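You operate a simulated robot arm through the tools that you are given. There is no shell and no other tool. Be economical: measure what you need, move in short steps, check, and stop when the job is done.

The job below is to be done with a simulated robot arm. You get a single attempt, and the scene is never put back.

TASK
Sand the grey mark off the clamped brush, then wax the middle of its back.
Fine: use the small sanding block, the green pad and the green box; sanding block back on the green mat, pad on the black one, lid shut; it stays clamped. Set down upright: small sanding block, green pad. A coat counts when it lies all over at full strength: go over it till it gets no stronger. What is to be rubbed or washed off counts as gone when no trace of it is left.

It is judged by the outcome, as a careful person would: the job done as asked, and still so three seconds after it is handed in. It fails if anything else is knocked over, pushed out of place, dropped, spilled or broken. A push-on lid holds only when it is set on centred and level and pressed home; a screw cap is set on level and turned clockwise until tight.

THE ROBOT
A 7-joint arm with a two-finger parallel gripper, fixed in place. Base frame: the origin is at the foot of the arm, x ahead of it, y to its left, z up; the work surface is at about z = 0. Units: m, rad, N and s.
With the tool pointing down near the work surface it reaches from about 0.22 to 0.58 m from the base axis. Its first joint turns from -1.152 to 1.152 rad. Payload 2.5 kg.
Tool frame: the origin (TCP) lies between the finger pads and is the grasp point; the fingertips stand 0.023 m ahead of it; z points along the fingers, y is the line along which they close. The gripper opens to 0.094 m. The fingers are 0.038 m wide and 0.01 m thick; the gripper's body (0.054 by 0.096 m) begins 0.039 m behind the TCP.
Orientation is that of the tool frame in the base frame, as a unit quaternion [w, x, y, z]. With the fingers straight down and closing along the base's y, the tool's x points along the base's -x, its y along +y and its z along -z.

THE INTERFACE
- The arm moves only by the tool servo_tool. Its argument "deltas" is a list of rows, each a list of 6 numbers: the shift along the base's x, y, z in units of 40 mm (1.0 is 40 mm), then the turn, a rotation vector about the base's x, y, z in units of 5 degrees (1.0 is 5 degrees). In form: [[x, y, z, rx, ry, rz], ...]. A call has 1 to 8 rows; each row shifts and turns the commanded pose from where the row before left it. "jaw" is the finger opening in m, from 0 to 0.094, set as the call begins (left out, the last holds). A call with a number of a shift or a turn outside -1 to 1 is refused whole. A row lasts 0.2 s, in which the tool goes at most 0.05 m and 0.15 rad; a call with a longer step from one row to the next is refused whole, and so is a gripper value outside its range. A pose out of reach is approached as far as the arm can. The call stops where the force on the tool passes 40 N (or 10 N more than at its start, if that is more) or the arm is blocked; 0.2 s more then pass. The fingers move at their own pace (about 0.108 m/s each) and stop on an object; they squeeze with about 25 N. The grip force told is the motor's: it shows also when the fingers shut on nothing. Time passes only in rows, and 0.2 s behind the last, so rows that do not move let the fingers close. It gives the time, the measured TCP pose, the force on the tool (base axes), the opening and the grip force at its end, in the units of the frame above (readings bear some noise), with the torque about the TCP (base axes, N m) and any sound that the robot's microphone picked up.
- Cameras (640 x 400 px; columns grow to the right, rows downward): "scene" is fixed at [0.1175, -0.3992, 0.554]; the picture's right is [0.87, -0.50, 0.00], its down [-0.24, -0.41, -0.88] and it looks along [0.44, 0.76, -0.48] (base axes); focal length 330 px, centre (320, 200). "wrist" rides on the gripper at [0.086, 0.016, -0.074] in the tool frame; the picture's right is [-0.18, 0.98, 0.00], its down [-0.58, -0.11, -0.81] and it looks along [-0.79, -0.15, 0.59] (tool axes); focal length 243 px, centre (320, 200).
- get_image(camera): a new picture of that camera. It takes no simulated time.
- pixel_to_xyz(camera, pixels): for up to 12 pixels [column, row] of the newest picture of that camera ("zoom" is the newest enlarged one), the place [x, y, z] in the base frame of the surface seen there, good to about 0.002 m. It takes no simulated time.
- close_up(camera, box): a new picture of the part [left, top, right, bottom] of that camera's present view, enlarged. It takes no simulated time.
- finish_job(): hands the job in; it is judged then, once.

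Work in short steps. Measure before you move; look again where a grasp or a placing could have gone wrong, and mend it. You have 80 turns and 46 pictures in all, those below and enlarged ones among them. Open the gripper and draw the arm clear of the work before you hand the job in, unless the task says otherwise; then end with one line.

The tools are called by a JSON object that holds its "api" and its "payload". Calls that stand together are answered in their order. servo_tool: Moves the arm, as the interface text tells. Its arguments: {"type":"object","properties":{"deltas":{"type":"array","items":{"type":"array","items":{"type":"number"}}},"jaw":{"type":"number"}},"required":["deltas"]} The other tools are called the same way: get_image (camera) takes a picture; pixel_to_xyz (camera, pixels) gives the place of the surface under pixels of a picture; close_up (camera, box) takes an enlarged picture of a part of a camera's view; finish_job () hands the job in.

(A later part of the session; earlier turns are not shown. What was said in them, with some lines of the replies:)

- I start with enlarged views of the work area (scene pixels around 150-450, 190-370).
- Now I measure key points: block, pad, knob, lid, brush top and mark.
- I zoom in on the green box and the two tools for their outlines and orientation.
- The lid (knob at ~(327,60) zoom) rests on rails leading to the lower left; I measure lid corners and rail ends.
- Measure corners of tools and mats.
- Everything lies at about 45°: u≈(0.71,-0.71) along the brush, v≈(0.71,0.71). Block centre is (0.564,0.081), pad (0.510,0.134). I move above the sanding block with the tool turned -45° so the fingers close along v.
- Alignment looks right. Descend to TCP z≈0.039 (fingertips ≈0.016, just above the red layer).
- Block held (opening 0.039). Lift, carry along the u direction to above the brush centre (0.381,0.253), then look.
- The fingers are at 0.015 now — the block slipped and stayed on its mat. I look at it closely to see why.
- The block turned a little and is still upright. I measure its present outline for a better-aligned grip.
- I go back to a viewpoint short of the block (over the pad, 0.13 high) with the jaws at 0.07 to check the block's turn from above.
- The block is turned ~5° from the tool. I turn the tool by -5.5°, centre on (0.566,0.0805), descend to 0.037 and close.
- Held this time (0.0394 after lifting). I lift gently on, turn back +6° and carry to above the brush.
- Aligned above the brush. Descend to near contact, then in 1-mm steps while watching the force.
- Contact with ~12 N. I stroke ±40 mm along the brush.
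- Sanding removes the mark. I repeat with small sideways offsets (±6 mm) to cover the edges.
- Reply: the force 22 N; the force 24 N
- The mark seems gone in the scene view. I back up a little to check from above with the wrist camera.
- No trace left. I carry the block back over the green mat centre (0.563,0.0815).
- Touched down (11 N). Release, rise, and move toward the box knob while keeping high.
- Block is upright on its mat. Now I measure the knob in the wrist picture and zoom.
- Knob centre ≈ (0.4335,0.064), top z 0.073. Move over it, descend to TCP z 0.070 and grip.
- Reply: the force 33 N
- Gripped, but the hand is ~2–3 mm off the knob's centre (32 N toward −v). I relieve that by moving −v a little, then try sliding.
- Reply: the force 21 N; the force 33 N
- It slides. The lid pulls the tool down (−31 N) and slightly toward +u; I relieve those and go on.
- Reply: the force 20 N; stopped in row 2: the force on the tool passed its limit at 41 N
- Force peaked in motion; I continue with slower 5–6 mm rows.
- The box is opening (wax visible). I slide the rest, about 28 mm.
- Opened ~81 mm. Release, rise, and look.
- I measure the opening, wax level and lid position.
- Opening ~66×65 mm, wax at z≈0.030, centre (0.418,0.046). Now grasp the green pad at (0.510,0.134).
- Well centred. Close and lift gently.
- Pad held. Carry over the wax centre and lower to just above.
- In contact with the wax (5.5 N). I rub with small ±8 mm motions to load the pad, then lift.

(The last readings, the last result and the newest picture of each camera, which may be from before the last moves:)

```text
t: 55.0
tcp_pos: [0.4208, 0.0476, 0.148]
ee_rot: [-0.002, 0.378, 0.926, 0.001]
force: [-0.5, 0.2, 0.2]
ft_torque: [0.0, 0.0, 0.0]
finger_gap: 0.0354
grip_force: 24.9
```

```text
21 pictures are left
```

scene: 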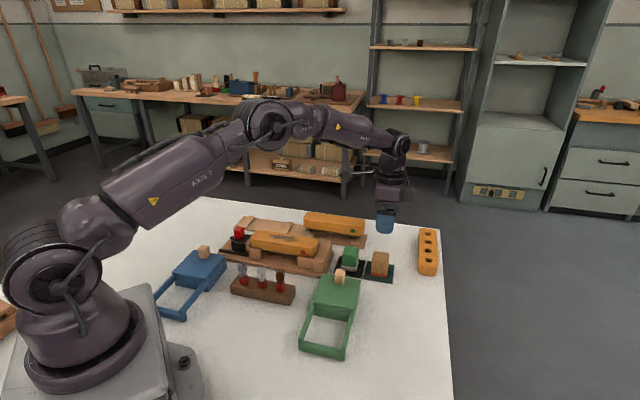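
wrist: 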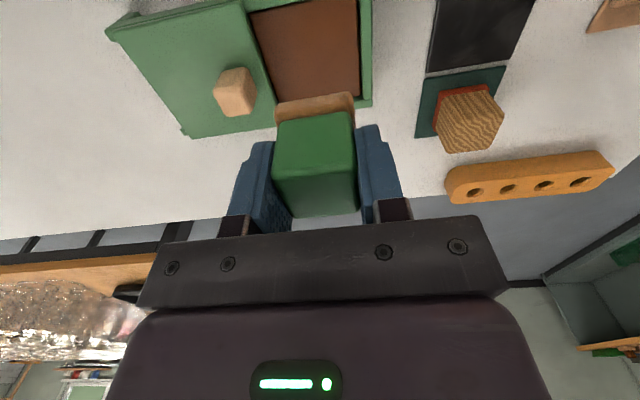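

The pad has picked up wax (tan). Carry to the brush centre and lower to near contact (~0.1025).

{"api": "servo_tool", "payload": {"deltas": [[-0.1, 0.5, 0, 0, 0, 0], [-0.17, 0.9, 0, 0, 0, 0], [-0.17, 0.9, 0, 0, 0, 0], [-0.17, 0.9, 0, 0, 0, 0], [-0.17, 0.9, 0, 0, 0, 0], [-0.15, 0.7, 0, 0, 0, 0], [-0.06, 0.335, -0.4, 0, 0, 0], [0, 0, -0.6, 0, 0, 0]]}}

{"api": "servo_tool", "payload": {"deltas": [[0, 0, -0.05, 0, 0, 0], [0, 0, -0.05, 0, 0, 0], [0, 0, 0, 0, 0, 0]]}}

```text
t: 56.8
tcp_pos: [0.3793, 0.2539, 0.1067]
ee_rot: [-0.001, 0.379, 0.926, 0.003]
force: [0.2, -0.5, -0.9]
ft_torque: [-0.01, 0.0, 0.02]
finger_gap: 0.0352
grip_force: 24.7
```

```text
t: 57.6
tcp_pos: [0.3802, 0.2532, 0.1053]
ee_rot: [0.0, 0.377, 0.926, 0.002]
force: [-2.0, -1.2, 5.8]
ft_torque: [-0.13, 0.17, 0.0]
finger_gap: 0.0355
grip_force: 25.5
```

Contact at 5.8 N. Stroke ±30 mm along the brush with a little more pressure.

{"api": "servo_tool", "payload": {"deltas": [[0.27, -0.26, -0.015, 0, 0, 0], [0.27, -0.26, 0, 0, 0, 0], [-0.36, 0.345, 0, 0, 0, 0], [-0.36, 0.345, 0, 0, 0, 0], [-0.36, 0.345, 0, 0, 0, 0], [0.36, -0.345, 0, 0, 0, 0], [0.18, -0.175, 0, 0, 0, 0]]}}

{"api": "servo_tool", "payload": {"deltas": [[0, 0, 0.3, 0, 0, 0], [0, 0, 0.5, 0, 0, 0], [0, 0, 0.5, 0, 0, 0], [0.4, -0.4, 0.5, 0, 0, 0], [0.6, -0.6, 0.5, 0, 0, 0], [0.4, -0.4, 0.3, 0, 0, 0]]}}

{"api": "close_up", "payload": {"camera": "wrist", "box": [200, 0, 440, 150]}}

{"api": "close_up", "payload": {"camera": "scene", "box": [230, 205, 350, 280]}}

```text
t: 59.2
tcp_pos: [0.3805, 0.2543, 0.1036]
ee_rot: [-0.001, 0.377, 0.926, 0.003]
force: [-6.2, 6.7, 24.1]
ft_torque: [0.2, 0.28, -0.06]
finger_gap: 0.0349
grip_force: 24.7
```

```text
t: 60.6
tcp_pos: [0.4371, 0.1955, 0.2078]
ee_rot: [-0.001, 0.377, 0.926, 0.001]
force: [-1.1, -0.3, -0.5]
ft_torque: [-0.01, -0.02, -0.02]
finger_gap: 0.0353
grip_force: 24.8
```

```text
2.67 times, centred on (320, 75) of wrist
```

zoom: 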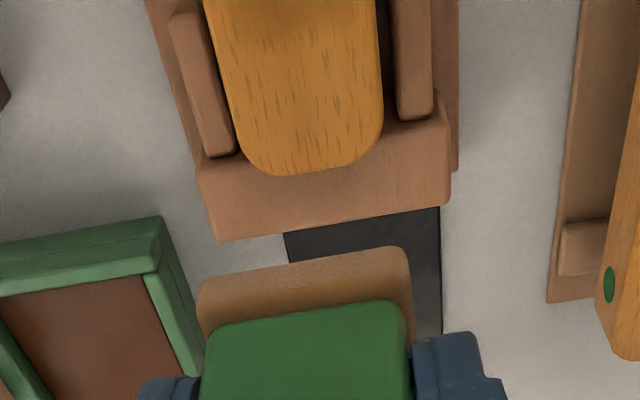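

```text
5.33 times, centred on (290, 242) of scene
```

zoom: 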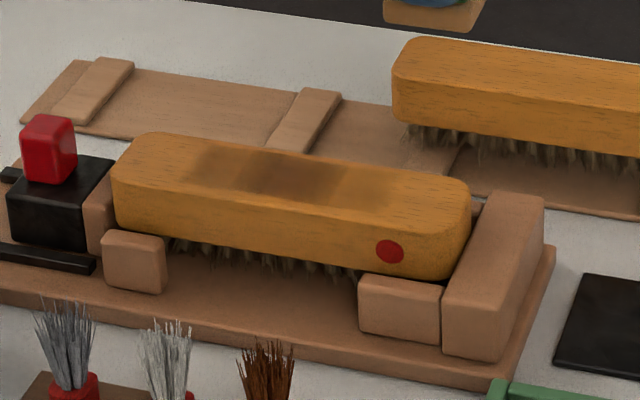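

A wax patch shows, stronger in its middle band, so more passes are needed. I return and do more strokes with small sideways offsets, dwelling at the ends.

{"api": "servo_tool", "payload": {"deltas": [[-0.4, 0.4, -0.3, 0, 0, 0], [-0.6, 0.6, -0.5, 0, 0, 0], [-0.4, 0.4, -0.5, 0, 0, 0], [0, 0, -0.5, 0, 0, 0], [0, 0, -0.5, 0, 0, 0], [0, 0, -0.2, 0, 0, 0], [0, 0, -0.09, 0, 0, 0]]}}

{"api": "servo_tool", "payload": {"deltas": [[0.27, -0.26, 0, 0, 0, 0], [0.27, -0.26, 0, 0, 0, 0], [-0.27, 0.26, 0, 0, 0, 0], [0.27, -0.26, 0, 0, 0, 0], [-0.36, 0.345, 0, 0, 0, 0], [-0.36, 0.345, 0, 0, 0, 0], [-0.36, 0.345, 0, 0, 0, 0], [0.27, -0.26, 0, 0, 0, 0]]}}

{"api": "servo_tool", "payload": {"deltas": [[-0.2, 0.33, 0, 0, 0, 0], [0.36, -0.345, 0, 0, 0, 0], [0.36, -0.345, 0, 0, 0, 0], [0.36, -0.345, 0, 0, 0, 0], [-0.27, 0.26, 0, 0, 0, 0], [0.27, -0.26, 0, 0, 0, 0], [-0.36, 0.345, 0, 0, 0, 0], [-0.25, 0.19, 0, 0, 0, 0]]}}

```text
t: 62.2
tcp_pos: [0.3811, 0.2527, 0.104]
ee_rot: [0.0, 0.377, 0.926, 0.002]
force: [-1.5, -1.5, 2.1]
ft_torque: [-0.08, 0.06, -0.08]
finger_gap: 0.0351
grip_force: 25.4
```

```text
t: 64.0
tcp_pos: [0.37, 0.2638, 0.1033]
ee_rot: [0.0, 0.378, 0.926, 0.002]
force: [-0.1, 0.0, -0.3]
ft_torque: [-0.03, 0.02, 0.0]
finger_gap: 0.0351
grip_force: 24.9
```

```text
t: 65.8
tcp_pos: [0.3808, 0.2559, 0.1038]
ee_rot: [0.0, 0.378, 0.926, 0.002]
force: [1.3, -0.8, 3.6]
ft_torque: [-0.11, -0.03, 0.04]
finger_gap: 0.0352
grip_force: 25.2
```

Contact has become light; I press ~1 mm more and continue the strokes, alternating sides.

{"api": "servo_tool", "payload": {"deltas": [[0.27, -0.26, -0.03, 0, 0, 0], [0.27, -0.26, 0, 0, 0, 0], [-0.27, 0.26, 0, 0, 0, 0], [0.27, -0.26, 0, 0, 0, 0], [-0.36, 0.345, 0, 0, 0, 0], [-0.36, 0.345, 0, 0, 0, 0], [-0.36, 0.345, 0, 0, 0, 0], [0.27, -0.26, 0, 0, 0, 0]]}}

{"api": "servo_tool", "payload": {"deltas": [[-0.37, 0.16, 0, 0, 0, 0], [0.36, -0.345, 0, 0, 0, 0], [0.36, -0.345, 0, 0, 0, 0], [0.36, -0.345, 0, 0, 0, 0], [-0.27, 0.26, 0, 0, 0, 0], [0.27, -0.26, 0, 0, 0, 0], [-0.36, 0.345, 0, 0, 0, 0], [-0.08, 0.175, 0, 0, 0, 0]]}}

{"api": "servo_tool", "payload": {"deltas": [[0, 0, 0.3, 0, 0, 0], [0, 0, 0.5, 0, 0, 0], [0, 0, 0.5, 0, 0, 0], [0.4, -0.4, 0.5, 0, 0, 0], [0.6, -0.6, 0.5, 0, 0, 0], [0.4, -0.4, 0.3, 0, 0, 0]]}}

{"api": "close_up", "payload": {"camera": "scene", "box": [230, 205, 350, 280]}}

```text
t: 67.6
tcp_pos: [0.3678, 0.2678, 0.1039]
ee_rot: [-0.003, 0.376, 0.927, 0.003]
force: [-6.9, 7.5, 24.2]
ft_torque: [0.07, 0.22, -0.06]
finger_gap: 0.0353
grip_force: 24.9
```

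```text
t: 69.0
tcp_pos: [0.3934, 0.2348, 0.104]
ee_rot: [-0.004, 0.376, 0.926, 0.003]
force: [-2.7, 0.1, 7.7]
ft_torque: [-0.1, -0.02, -0.03]
finger_gap: 0.0355
grip_force: 25.1
stopped in row 7: the force on the tool passed its limit at 45 N (the readings are from after the stop); the commanded pose is now the measured one
```

```text
t: 70.4
tcp_pos: [0.4484, 0.1806, 0.2053]
ee_rot: [-0.004, 0.376, 0.926, 0.003]
force: [0.3, -0.5, 0.7]
ft_torque: [-0.02, 0.01, 0.02]
finger_gap: 0.0352
grip_force: 25.0
```

```text
5.33 times, centred on (290, 242) of scene
```

zoom: 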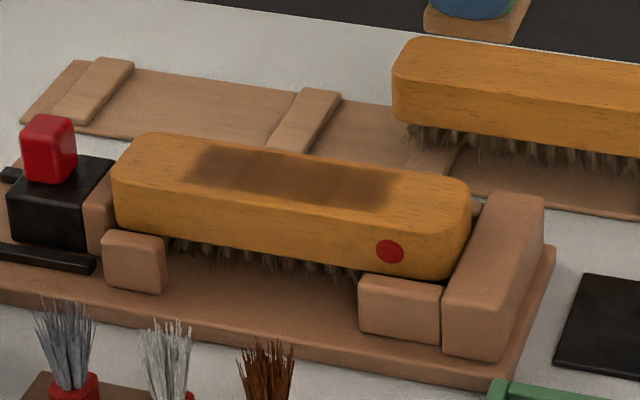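

Much more even. To be sure it reaches full strength, I reload the pad once and repeat.

{"api": "servo_tool", "payload": {"deltas": [[-0.17, -0.7, -0.3, 0, 0, 0], [-0.17, -0.9, -0.4, 0, 0, 0], [-0.17, -0.9, -0.4, 0, 0, 0], [-0.17, -0.6, -0.4, 0, 0, 0], [-0.02, -0.24, -0.5, 0, 0, 0], [0, 0, -0.6, 0, 0, 0], [0, 0, -0.6, 0, 0, 0], [0, 0, -0.1, 0, 0, 0]]}}

{"api": "servo_tool", "payload": {"deltas": [[0, 0, -0.05, 0, 0, 0], [0, 0, -0.05, 0, 0, 0], [0, 0, 0, 0, 0, 0]]}}

```text
t: 72.2
tcp_pos: [0.4213, 0.0468, 0.0731]
ee_rot: [-0.003, 0.376, 0.927, 0.002]
force: [-0.1, 0.5, 0.5]
ft_torque: [0.01, -0.03, 0.01]
finger_gap: 0.035
grip_force: 24.9
```

```text
t: 73.0
tcp_pos: [0.421, 0.0461, 0.0707]
ee_rot: [-0.004, 0.377, 0.926, 0.003]
force: [-0.1, -0.8, -0.6]
ft_torque: [-0.01, -0.03, -0.02]
finger_gap: 0.0354
grip_force: 24.6
```

{"api": "servo_tool", "payload": {"deltas": [[0, 0, -0.04, 0, 0, 0], [0, 0, -0.04, 0, 0, 0], [0, 0, 0, 0, 0, 0]]}}

{"api": "servo_tool", "payload": {"deltas": [[0, 0, -0.03, 0, 0, 0], [0, 0, 0, 0, 0, 0]]}}

```text
t: 73.8
tcp_pos: [0.4216, 0.0458, 0.068]
ee_rot: [-0.004, 0.377, 0.926, 0.004]
force: [-2.8, 1.3, 9.6]
ft_torque: [-0.16, 0.02, -0.06]
finger_gap: 0.0356
grip_force: 25.2
```

```text
t: 74.4
tcp_pos: [0.4223, 0.0447, 0.0674]
ee_rot: [-0.003, 0.376, 0.927, 0.004]
force: [-9.4, 3.5, 34.7]
ft_torque: [-0.39, 0.07, -0.08]
finger_gap: 0.0351
grip_force: 24.9
```

Pressing a bit hard; ease off 0.8 mm, rub, and lift.

{"api": "servo_tool", "payload": {"deltas": [[0, 0, 0.02, 0, 0, 0], [0.14, -0.14, 0, 0, 0, 0], [-0.14, 0.14, 0, 0, 0, 0], [-0.14, 0.14, 0, 0, 0, 0], [0.14, -0.14, 0, 0, 0, 0], [0.1, 0.1, 0, 0, 0, 0], [-0.1, -0.1, 0, 0, 0, 0]]}}

{"api": "servo_tool", "payload": {"deltas": [[0, 0, 0.2, 0, 0, 0], [0, 0, 0.4, 0, 0, 0], [0, 0, 0.5, 0, 0, 0], [0, 0, 0.5, 0, 0, 0], [-0.1, 0.5, 0.4, 0, 0, 0]]}}

{"api": "servo_tool", "payload": {"deltas": [[-0.17, 0.9, 0, 0, 0, 0], [-0.17, 0.9, 0, 0, 0, 0], [-0.17, 0.9, 0, 0, 0, 0], [-0.17, 0.9, 0, 0, 0, 0], [-0.17, 0.7, 0, 0, 0, 0], [-0.07, 0.345, -0.4, 0, 0, 0], [0, 0, -0.55, 0, 0, 0], [0, 0, 0, 0, 0, 0]]}}

```text
t: 76.0
tcp_pos: [0.4212, 0.0458, 0.0675]
ee_rot: [-0.003, 0.376, 0.926, 0.003]
force: [2.5, 4.0, 10.9]
ft_torque: [-0.07, -0.19, 0.1]
finger_gap: 0.0355
grip_force: 25.2
```

```text
t: 77.2
tcp_pos: [0.4166, 0.0639, 0.1478]
ee_rot: [-0.005, 0.378, 0.926, 0.003]
force: [0.0, 0.2, -0.1]
ft_torque: [0.03, 0.03, -0.01]
finger_gap: 0.0353
grip_force: 25.1
```

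```text
t: 79.0
tcp_pos: [0.3807, 0.2529, 0.1111]
ee_rot: [-0.005, 0.378, 0.926, 0.003]
force: [-0.2, 0.1, 0.2]
ft_torque: [-0.06, -0.03, 0.02]
finger_gap: 0.0354
grip_force: 24.8
```

Lower in small steps to contact.

{"api": "servo_tool", "payload": {"deltas": [[0, 0, -0.1, 0, 0, 0], [0, 0, -0.04, 0, 0, 0], [0, 0, -0.02, 0, 0, 0], [0, 0, 0, 0, 0, 0]]}}

```text
t: 80.0
tcp_pos: [0.3803, 0.2517, 0.1036]
ee_rot: [-0.004, 0.377, 0.926, 0.004]
force: [-2.3, -2.2, 9.1]
ft_torque: [-0.29, 0.0, -0.06]
finger_gap: 0.0351
grip_force: 25.3
```

9 N contact. Full strokes with sideways offsets again.

{"api": "servo_tool", "payload": {"deltas": [[0.34, -0.19, 0, 0, 0, 0], [0.27, -0.26, 0, 0, 0, 0], [-0.27, 0.26, 0, 0, 0, 0], [0.27, -0.26, 0, 0, 0, 0], [-0.36, 0.345, 0, 0, 0, 0], [-0.36, 0.345, 0, 0, 0, 0], [-0.36, 0.345, 0, 0, 0, 0], [0.27, -0.26, 0, 0, 0, 0]]}}

{"api": "servo_tool", "payload": {"deltas": [[-0.41, 0.12, 0, 0, 0, 0], [0.36, -0.345, 0, 0, 0, 0], [0.36, -0.345, 0, 0, 0, 0], [0.36, -0.345, 0, 0, 0, 0], [-0.27, 0.26, 0, 0, 0, 0], [0.27, -0.26, 0, 0, 0, 0], [-0.36, 0.345, 0, 0, 0, 0], [-0.11, 0.245, 0, 0, 0, 0]]}}

{"api": "servo_tool", "payload": {"deltas": [[0, 0, 0.3, 0, 0, 0], [0, 0, 0.5, 0, 0, 0], [0, 0, 0.5, 0, 0, 0], [0.4, -0.4, 0.5, 0, 0, 0], [0.6, -0.6, 0.5, 0, 0, 0], [0.4, -0.4, 0.3, 0, 0, 0]]}}

{"api": "close_up", "payload": {"camera": "scene", "box": [230, 205, 350, 280]}}

```text
t: 81.8
tcp_pos: [0.3727, 0.2663, 0.1043]
ee_rot: [-0.005, 0.376, 0.927, 0.002]
force: [-4.4, 3.0, 12.3]
ft_torque: [-0.04, 0.0, -0.04]
finger_gap: 0.0354
grip_force: 25.2
```

```text
t: 83.6
tcp_pos: [0.3825, 0.2494, 0.1018]
ee_rot: [-0.002, 0.378, 0.926, 0.002]
force: [6.4, -10.5, 26.7]
ft_torque: [-0.46, -0.36, 0.04]
finger_gap: 0.0353
grip_force: 24.8
```

```text
t: 85.0
tcp_pos: [0.4376, 0.1955, 0.2068]
ee_rot: [-0.005, 0.376, 0.927, 0.002]
force: [0.6, -0.2, -1.2]
ft_torque: [-0.01, -0.01, -0.05]
finger_gap: 0.0353
grip_force: 24.8
```

```text
5.33 times, centred on (290, 242) of scene
```

zoom: 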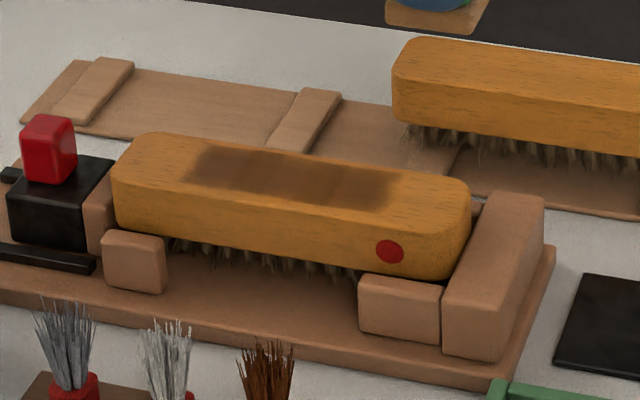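

It looks unchanged from before, i.e. saturated. I check from above with the wrist camera for unevenness.

{"api": "servo_tool", "payload": {"deltas": [[-0.6, 0.6, 0.2, 0, 0, 0], [-0.6, 0.6, 0.3, 0, 0, 0]]}}

{"api": "close_up", "payload": {"camera": "wrist", "box": [220, 0, 420, 125]}}

{"api": "close_up", "payload": {"camera": "scene", "box": [255, 222, 315, 260]}}

```text
t: 85.6
tcp_pos: [0.3875, 0.2444, 0.2256]
ee_rot: [-0.004, 0.377, 0.926, 0.002]
force: [-0.6, 0.5, -1.1]
ft_torque: [-0.02, 0.03, 0.03]
finger_gap: 0.0354
grip_force: 25.0
```

```text
3.20 times, centred on (320, 62) of wrist
```

zoom: 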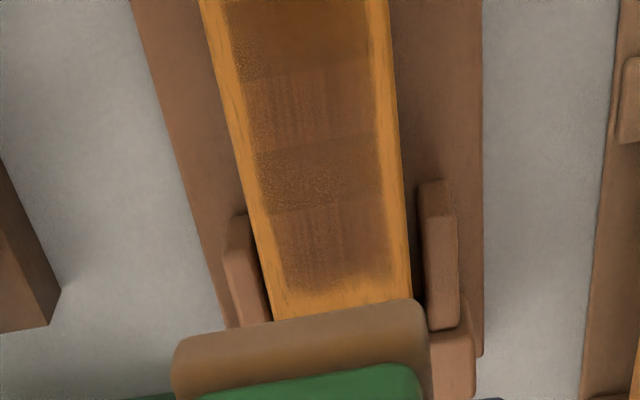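

```text
10.53 times, centred on (285, 241) of scene
```

zoom: 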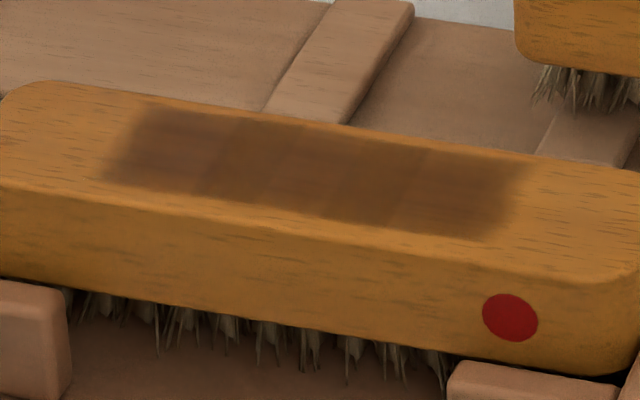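

The patch has slight bands, so I measure its ends and give it another set of full strokes to compare.

{"api": "pixel_to_xyz", "payload": {"camera": "zoom", "pixels": [[125, 145], [505, 200], [215, 150], [265, 165], [345, 175], [405, 190], [300, 135], [280, 205], [300, 215]]}}

{"api": "servo_tool", "payload": {"deltas": [[-0.1, 0.1, -0.4, 0, 0, 0], [-0.1, 0.1, -0.6, 0, 0, 0], [0, 0, -0.8, 0, 0, 0], [0, 0, -0.8, 0, 0, 0], [0, 0, -0.3, 0, 0, 0], [0, 0, -0.1, 0, 0, 0], [0, 0, -0.05, 0, 0, 0], [0, 0, 0, 0, 0, 0]]}}

```text
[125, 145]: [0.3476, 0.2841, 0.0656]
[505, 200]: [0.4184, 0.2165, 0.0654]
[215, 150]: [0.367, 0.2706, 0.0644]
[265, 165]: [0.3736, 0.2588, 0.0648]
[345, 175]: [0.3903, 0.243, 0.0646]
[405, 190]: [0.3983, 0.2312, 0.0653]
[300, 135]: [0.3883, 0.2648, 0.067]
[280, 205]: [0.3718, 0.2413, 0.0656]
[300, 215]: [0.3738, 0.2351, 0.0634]
```

```text
t: 87.4
tcp_pos: [0.3803, 0.2528, 0.1037]
ee_rot: [-0.004, 0.376, 0.926, 0.003]
force: [-0.8, -0.1, -0.4]
ft_torque: [-0.01, -0.02, -0.03]
finger_gap: 0.0354
grip_force: 25.1
```

{"api": "servo_tool", "payload": {"deltas": [[0, 0, -0.025, 0, 0, 0], [0, 0, -0.02, 0, 0, 0], [0, 0, 0, 0, 0, 0]]}}

```text
t: 88.2
tcp_pos: [0.3804, 0.2509, 0.1027]
ee_rot: [-0.004, 0.377, 0.926, 0.003]
force: [-0.8, 0.3, 1.6]
ft_torque: [-0.02, 0.01, 0.03]
finger_gap: 0.0355
grip_force: 25.1
```

Just touching; press ~1 mm more and do slower even strokes over ±30 mm.

{"api": "servo_tool", "payload": {"deltas": [[0, 0, -0.025, 0, 0, 0], [0.18, -0.173, 0, 0, 0, 0], [0.18, -0.173, 0, 0, 0, 0], [0.18, -0.173, 0, 0, 0, 0], [-0.36, 0.346, 0, 0, 0, 0], [-0.36, 0.346, 0, 0, 0, 0], [-0.36, 0.346, 0, 0, 0, 0], [0.36, -0.346, 0, 0, 0, 0]]}}

{"api": "servo_tool", "payload": {"deltas": [[0.42, -0.286, 0, 0, 0, 0], [0.3, -0.288, 0, 0, 0, 0], [-0.36, 0.346, 0, 0, 0, 0], [-0.36, 0.346, 0, 0, 0, 0], [-0.36, 0.346, 0, 0, 0, 0], [0.24, -0.466, 0, 0, 0, 0], [0.36, -0.346, 0, 0, 0, 0], [0.48, -0.46, 0, 0, 0, 0]]}}

{"api": "servo_tool", "payload": {"deltas": [[-0.36, 0.346, 0, 0, 0, 0], [-0.36, 0.346, 0, 0, 0, 0], [-0.36, 0.346, 0, 0, 0, 0], [0.36, -0.346, 0, 0, 0, 0], [-0.36, 0.346, 0, 0, 0, 0], [0.36, -0.346, 0, 0, 0, 0], [0.2, -0.18, 0, 0, 0, 0]]}}

{"api": "servo_tool", "payload": {"deltas": [[0, 0, 0.3, 0, 0, 0], [0, 0, 0.5, 0, 0, 0], [0, 0, 0.8, 0, 0, 0], [0, 0, 0.8, 0, 0, 0], [0, 0, 0.6, 0, 0, 0], [0.2, -0.2, 0, 0, 0, 0]]}}

{"api": "close_up", "payload": {"camera": "wrist", "box": [220, 0, 420, 125]}}

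{"api": "close_up", "payload": {"camera": "scene", "box": [255, 222, 315, 260]}}

```text
t: 90.0
tcp_pos: [0.3708, 0.2609, 0.103]
ee_rot: [-0.006, 0.375, 0.927, 0.006]
force: [-6.9, 9.2, 27.2]
ft_torque: [0.16, -0.02, -0.01]
finger_gap: 0.0354
grip_force: 24.9
```

```text
t: 91.8
tcp_pos: [0.4027, 0.2278, 0.1031]
ee_rot: [-0.004, 0.377, 0.926, 0.004]
force: [-7.1, 6.4, 26.2]
ft_torque: [0.43, 0.18, 0.05]
finger_gap: 0.0355
grip_force: 25.0
```

```text
t: 93.4
tcp_pos: [0.3815, 0.2488, 0.1008]
ee_rot: [-0.003, 0.376, 0.927, 0.003]
force: [-5.9, 6.8, 20.7]
ft_torque: [0.25, 0.3, -0.01]
finger_gap: 0.0354
grip_force: 24.9
```

```text
t: 94.8
tcp_pos: [0.3905, 0.2379, 0.2221]
ee_rot: [-0.003, 0.376, 0.927, 0.002]
force: [0.6, -0.2, -0.7]
ft_torque: [-0.01, 0.02, -0.04]
finger_gap: 0.0355
grip_force: 24.9
```

```text
3.20 times, centred on (320, 62) of wrist
```

zoom: 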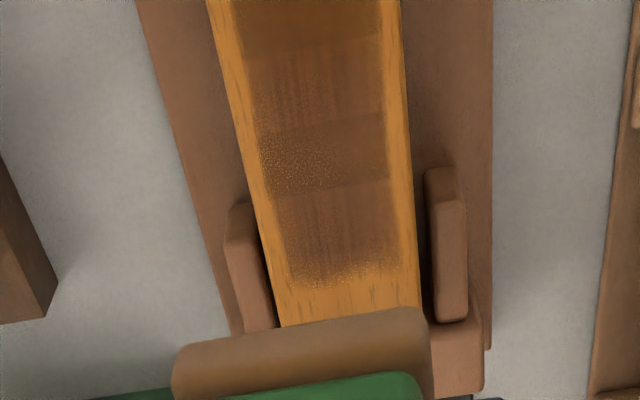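

```text
10.53 times, centred on (285, 241) of scene
```

zoom: 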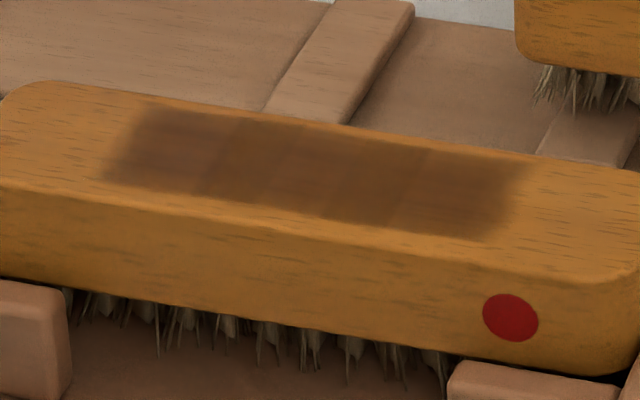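

No change between the two sets: the coat is at full strength. I carry the pad back over the black mat centre (0.511,0.134).

{"api": "servo_tool", "payload": {"deltas": [[0.4, -0.35, -0.2, 0, 0, 0], [0.6, -0.52, -0.5, 0, 0, 0], [0.7, -0.6, -0.6, 0, 0, 0], [0.7, -0.6, -0.6, 0, 0, 0], [0.45, -0.39, -0.6, 0, 0, 0], [0.16, -0.14, -0.4, 0, 0, 0], [0, 0, -0.6, 0, 0, 0], [0, 0, -0.4, 0, 0, 0]]}}

{"api": "servo_tool", "payload": {"deltas": [[0, 0, -0.2, 0, 0, 0], [0, 0, 0, 0, 0, 0]]}}

```text
t: 96.6
tcp_pos: [0.5095, 0.1348, 0.0659]
ee_rot: [-0.004, 0.376, 0.927, 0.002]
force: [-1.4, 0.7, -0.5]
ft_torque: [-0.02, 0.01, 0.01]
finger_gap: 0.0353
grip_force: 25.5
```

```text
t: 97.2
tcp_pos: [0.5085, 0.134, 0.0574]
ee_rot: [-0.004, 0.376, 0.927, 0.002]
force: [-0.2, 0.1, 0.1]
ft_torque: [0.01, 0.0, 0.0]
finger_gap: 0.0357
grip_force: 26.1
```

{"api": "servo_tool", "payload": {"deltas": [[0.04, 0, -0.2, 0, 0, 0], [0, 0, -0.1, 0, 0, 0], [0, 0, -0.05, 0, 0, 0], [0, 0, 0, 0, 0, 0]]}}

{"api": "servo_tool", "payload": {"deltas": [[0, 0, -0.03, 0, 0, 0], [0, 0, -0.02, 0, 0, 0], [0, 0, 0, 0, 0, 0]]}}

```text
t: 98.2
tcp_pos: [0.5112, 0.1341, 0.0438]
ee_rot: [-0.004, 0.377, 0.926, 0.003]
force: [0.6, -0.7, 0.3]
ft_torque: [0.02, -0.03, -0.05]
finger_gap: 0.0357
grip_force: 24.9
```

```text
t: 99.0
tcp_pos: [0.5106, 0.135, 0.0424]
ee_rot: [-0.003, 0.376, 0.927, 0.002]
force: [0.4, 0.9, -1.0]
ft_torque: [0.02, 0.02, 0.01]
finger_gap: 0.0357
grip_force: 24.9
```

{"api": "servo_tool", "payload": {"deltas": [[0, 0, -0.03, 0, 0, 0], [0, 0, -0.03, 0, 0, 0]]}}

{"api": "servo_tool", "payload": {"deltas": [[0, 0, -0.025, 0, 0, 0], [0, 0, 0, 0, 0, 0]]}}

```text
t: 99.6
tcp_pos: [0.5117, 0.1342, 0.0421]
ee_rot: [-0.004, 0.376, 0.927, 0.003]
force: [-3.1, -1.0, 9.2]
ft_torque: [-0.07, 0.21, 0.02]
finger_gap: 0.0355
grip_force: 24.7
```

```text
t: 100.2
tcp_pos: [0.5119, 0.1344, 0.0398]
ee_rot: [-0.004, 0.376, 0.926, 0.004]
force: [-8.3, -2.0, 22.9]
ft_torque: [-0.03, 0.38, 0.02]
finger_gap: 0.0354
grip_force: 24.7
```

Firmly down on the mat. Ease slightly, release, rise and check.

{"api": "servo_tool", "payload": {"deltas": [[0, 0, 0.04, 0, 0, 0]]}}

{"api": "servo_tool", "payload": {"deltas": [[0, 0, 0, 0, 0, 0], [0, 0, 0, 0, 0, 0], [0, 0, 0, 0, 0, 0]], "jaw": 0.065}}

{"api": "servo_tool", "payload": {"deltas": [[0, 0, 0.4, 0, 0, 0], [0, 0, 0.7, 0, 0, 0], [0, 0, 0.8, 0, 0, 0], [0, 0, 0.8, 0, 0, 0], [-0.4, -0.4, 0.3, 0, 0, 0], [-0.4, -0.4, 0, 0, 0, 0]]}}

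{"api": "close_up", "payload": {"camera": "scene", "box": [290, 240, 410, 365]}}

{"api": "get_image", "payload": {"camera": "wrist"}}

```text
t: 100.6
tcp_pos: [0.5122, 0.1345, 0.04]
ee_rot: [-0.002, 0.376, 0.927, 0.003]
force: [-0.6, 1.0, 16.2]
ft_torque: [0.07, 0.13, 0.01]
finger_gap: 0.0355
grip_force: 25.3
```

```text
t: 101.4
tcp_pos: [0.5112, 0.1358, 0.0393]
ee_rot: [-0.005, 0.375, 0.927, 0.002]
force: [-0.1, -0.9, -0.3]
ft_torque: [-0.01, 0.03, 0.02]
finger_gap: 0.0649
grip_force: 0.1
```

```text
t: 102.8
tcp_pos: [0.4799, 0.1021, 0.1605]
ee_rot: [-0.004, 0.377, 0.926, 0.002]
force: [-0.6, 0.1, 0.0]
ft_torque: [-0.02, 0.0, 0.02]
finger_gap: 0.0652
grip_force: 0.0
```

```text
3.20 times, centred on (350, 302) of scene
```

zoom: 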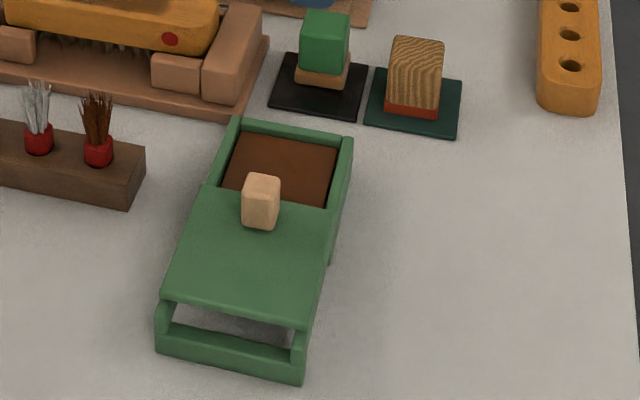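

```text
11 pictures are left
```

wrist: 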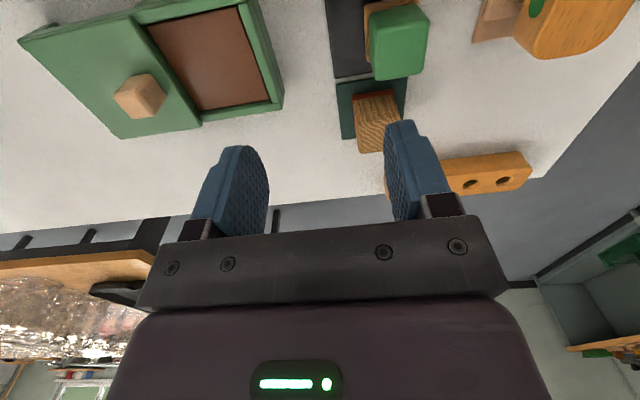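

Pad stands upright on the black mat. Now to the knob at (0.3755,0.0075) to shut the lid.

{"api": "servo_tool", "payload": {"deltas": [[-0.652, -0.59, 0, 0, 0, 0], [-0.652, -0.59, 0, 0, 0, 0], [-0.652, -0.59, 0, 0, 0, 0], [-0.652, -0.59, 0, 0, 0, 0], [0, 0, -0.8, 0, 0, 0], [0, 0, -0.8, 0, 0, 0], [0, 0, -0.5, 0, 0, 0], [0, 0, -0.15, 0, 0, 0]], "jaw": 0.05}}

{"api": "servo_tool", "payload": {"deltas": [[0, 0, 0, 0, 0, 0], [0, 0, 0, 0, 0, 0], [0, 0, 0, 0, 0, 0]], "jaw": 0.0}}

```text
t: 104.6
tcp_pos: [0.3755, 0.0081, 0.0707]
ee_rot: [-0.003, 0.377, 0.926, 0.003]
force: [0.6, 0.4, -0.8]
ft_torque: [0.06, -0.01, 0.0]
finger_gap: 0.0497
grip_force: 0.1
```

```text
t: 105.4
tcp_pos: [0.3754, 0.0077, 0.0707]
ee_rot: [-0.004, 0.378, 0.926, 0.002]
force: [0.5, 0.5, -2.7]
ft_torque: [-0.29, -0.01, -0.75]
finger_gap: 0.0213
grip_force: 45.0
```

Gripped cleanly. Slide it back slowly along +v.

{"api": "servo_tool", "payload": {"deltas": [[0.06, 0.061, 0, 0, 0, 0], [0.08, 0.081, 0, 0, 0, 0], [0.08, 0.081, 0, 0, 0, 0], [0.08, 0.081, 0, 0, 0, 0], [0.08, 0.081, 0, 0, 0, 0], [0.08, 0.081, 0, 0, 0, 0], [0.08, 0.081, 0, 0, 0, 0], [0.08, 0.081, 0, 0, 0, 0]]}}

{"api": "servo_tool", "payload": {"deltas": [[0.08, 0.081, 0, 0, 0, 0], [0.08, 0.081, 0, 0, 0, 0], [0.08, 0.081, 0, 0, 0, 0], [0.08, 0.081, 0, 0, 0, 0], [0.08, 0.081, 0, 0, 0, 0], [0.08, 0.081, 0, 0, 0, 0], [0.08, 0.081, 0, 0, 0, 0], [0.08, 0.081, 0, 0, 0, 0]]}}

```text
t: 107.2
tcp_pos: [0.4005, 0.0323, 0.0706]
ee_rot: [-0.001, 0.377, 0.926, 0.002]
force: [5.3, -6.5, 13.0]
ft_torque: [-0.66, -0.06, -0.73]
finger_gap: 0.0216
grip_force: 45.3
```

```text
t: 109.0
tcp_pos: [0.4259, 0.0578, 0.0706]
ee_rot: [-0.002, 0.378, 0.926, 0.002]
force: [13.8, -14.5, -0.6]
ft_torque: [-0.02, 0.37, -0.71]
finger_gap: 0.0212
grip_force: 45.2
```

Nearly home; I relieve the sideways load (+u) and push on to the stop.

{"api": "servo_tool", "payload": {"deltas": [[0.03, -0.03, 0, 0, 0, 0], [0.06, 0.06, 0, 0, 0, 0], [0.06, 0.06, 0, 0, 0, 0], [0.03, 0.03, 0, 0, 0, 0], [0.03, 0.03, 0, 0, 0, 0], [0, 0, 0, 0, 0, 0]]}}

```text
t: 110.2
tcp_pos: [0.4321, 0.0637, 0.0708]
ee_rot: [-0.006, 0.378, 0.926, 0.0]
force: [-7.1, -1.6, 8.1]
ft_torque: [-0.1, -0.58, -0.45]
finger_gap: 0.0215
grip_force: 45.8
stopped in row 6: the force on the tool passed its limit at 43 N (the readings are from after the stop); the commanded pose is now the measured one
```

It met a stop near the original position (0.4332,0.0639). One more small push to confirm, then look.

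{"api": "servo_tool", "payload": {"deltas": [[0.04, 0.04, 0, 0, 0, 0], [0.04, 0.04, 0, 0, 0, 0], [0.02, 0.02, 0, 0, 0, 0]]}}

{"api": "close_up", "payload": {"camera": "scene", "box": [290, 260, 386, 365]}}

```text
t: 110.8
tcp_pos: [0.4314, 0.0638, 0.0699]
ee_rot: [-0.012, 0.38, 0.925, -0.002]
force: [-7.5, -1.6, 6.2]
ft_torque: [0.09, -0.67, -0.61]
finger_gap: 0.0212
grip_force: 45.1
stopped in row 2: the force on the tool passed its limit at 44 N (the readings are from after the stop); the commanded pose is now the measured one
```

```text
3.81 times, centred on (338, 312) of scene
```

zoom: 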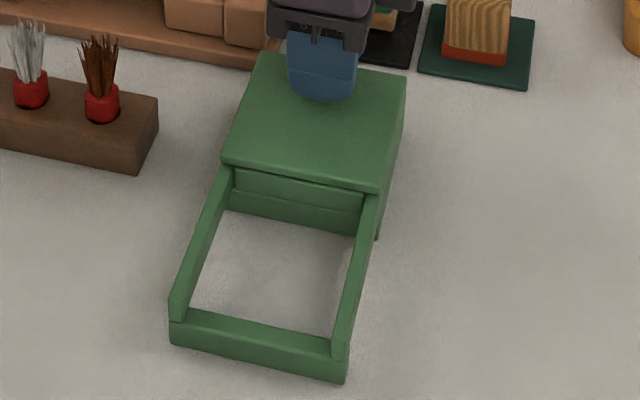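

Lid is at its original corners (263,56), (403,77) — shut. Release, rise, retreat clear, and take a final look.

{"api": "servo_tool", "payload": {"deltas": [[0, 0, 0, 0, 0, 0], [0, 0, 0, 0, 0, 0], [0, 0, 0, 0, 0, 0]], "jaw": 0.06}}

{"api": "servo_tool", "payload": {"deltas": [[0, 0, 0.5, 0, 0, 0], [0, 0, 0.8, 0, 0, 0], [0, 0, 1, 0, 0, 0], [0, 0, 1, 0, 0, 0], [-0.5, 0, 0.8, 0, 0, 0], [-0.7, 0, 0.8, 0, 0, 0], [-0.7, 0, 0.5, 0, 0, 0], [-0.7, 0, 0, 0, 0, 0]], "jaw": 0.09}}

{"api": "get_image", "payload": {"camera": "scene"}}

{"api": "close_up", "payload": {"camera": "scene", "box": [210, 200, 410, 325]}}

```text
t: 111.5
tcp_pos: [0.4321, 0.0643, 0.0708]
ee_rot: [-0.011, 0.379, 0.925, -0.003]
force: [0.0, 1.0, -0.4]
ft_torque: [0.01, 0.0, 0.0]
finger_gap: 0.0602
grip_force: 0.0
```

```text
t: 113.3
tcp_pos: [0.3292, 0.0635, 0.2852]
ee_rot: [-0.01, 0.378, 0.926, -0.002]
force: [-0.1, 0.0, -0.5]
ft_torque: [-0.02, 0.02, 0.01]
finger_gap: 0.0903
grip_force: 0.0
```

```text
9 pictures are left
```

scene: 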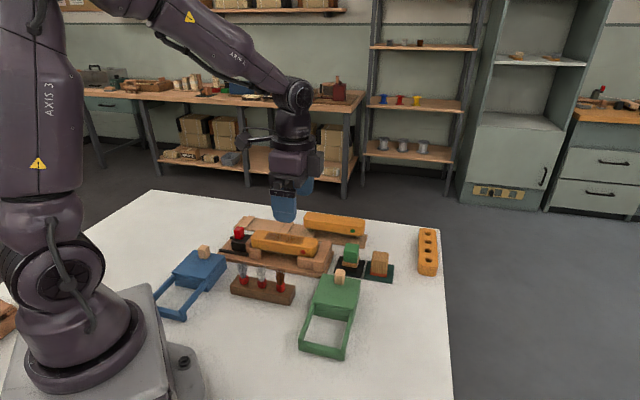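

```text
3.20 times, centred on (310, 262) of scene
```

zoom: 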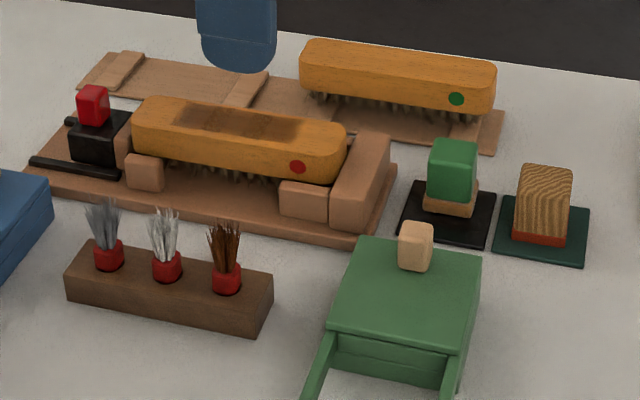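

All in place. For certainty about the coat I take one unobstructed look at the patch from above.

{"api": "servo_tool", "payload": {"deltas": [[0.15, 0.9, 0, 0, 0, 0], [0.15, 0.9, 0, 0, 0, 0], [0.15, 0.9, 0, 0, 0, 0], [0.15, 0.9, -0.2, 0, 0, 0], [0.15, 0.9, -0.3, 0, 0, 0]]}}

{"api": "close_up", "payload": {"camera": "wrist", "box": [240, 0, 400, 100]}}

```text
t: 114.5
tcp_pos: [0.3574, 0.2453, 0.2675]
ee_rot: [-0.01, 0.379, 0.925, -0.002]
force: [-0.2, 0.0, -0.1]
ft_torque: [0.0, -0.02, 0.01]
finger_gap: 0.0899
grip_force: 0.1
```

```text
4.00 times, centred on (320, 50) of wrist
```

zoom: 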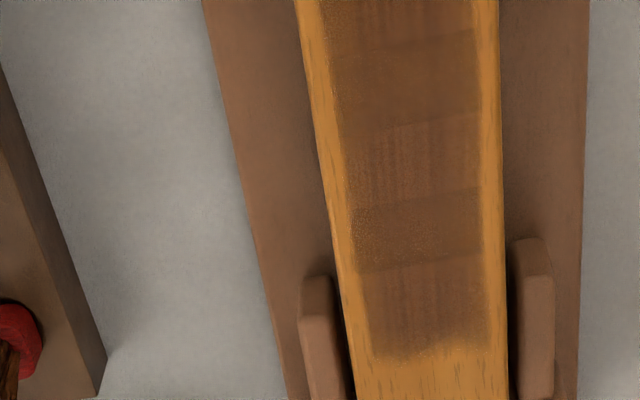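

The patch is covered throughout and did not get any stronger with further passes. The arm is clear and the gripper open, so I hand in the job.

{"api": "finish_job", "payload": {}}

```text
The job is handed in.
```

The grey mark is sanded off and the middle of the clamped brush's back is waxed; the last set of passes made the coat no stronger. The sanding block stands on the green mat, the pad stands on the black one, and the green box's lid is shut. My first grip on the sanding block slipped, turning it slightly on its mat; I re-gripped it, and it now stands upright there.
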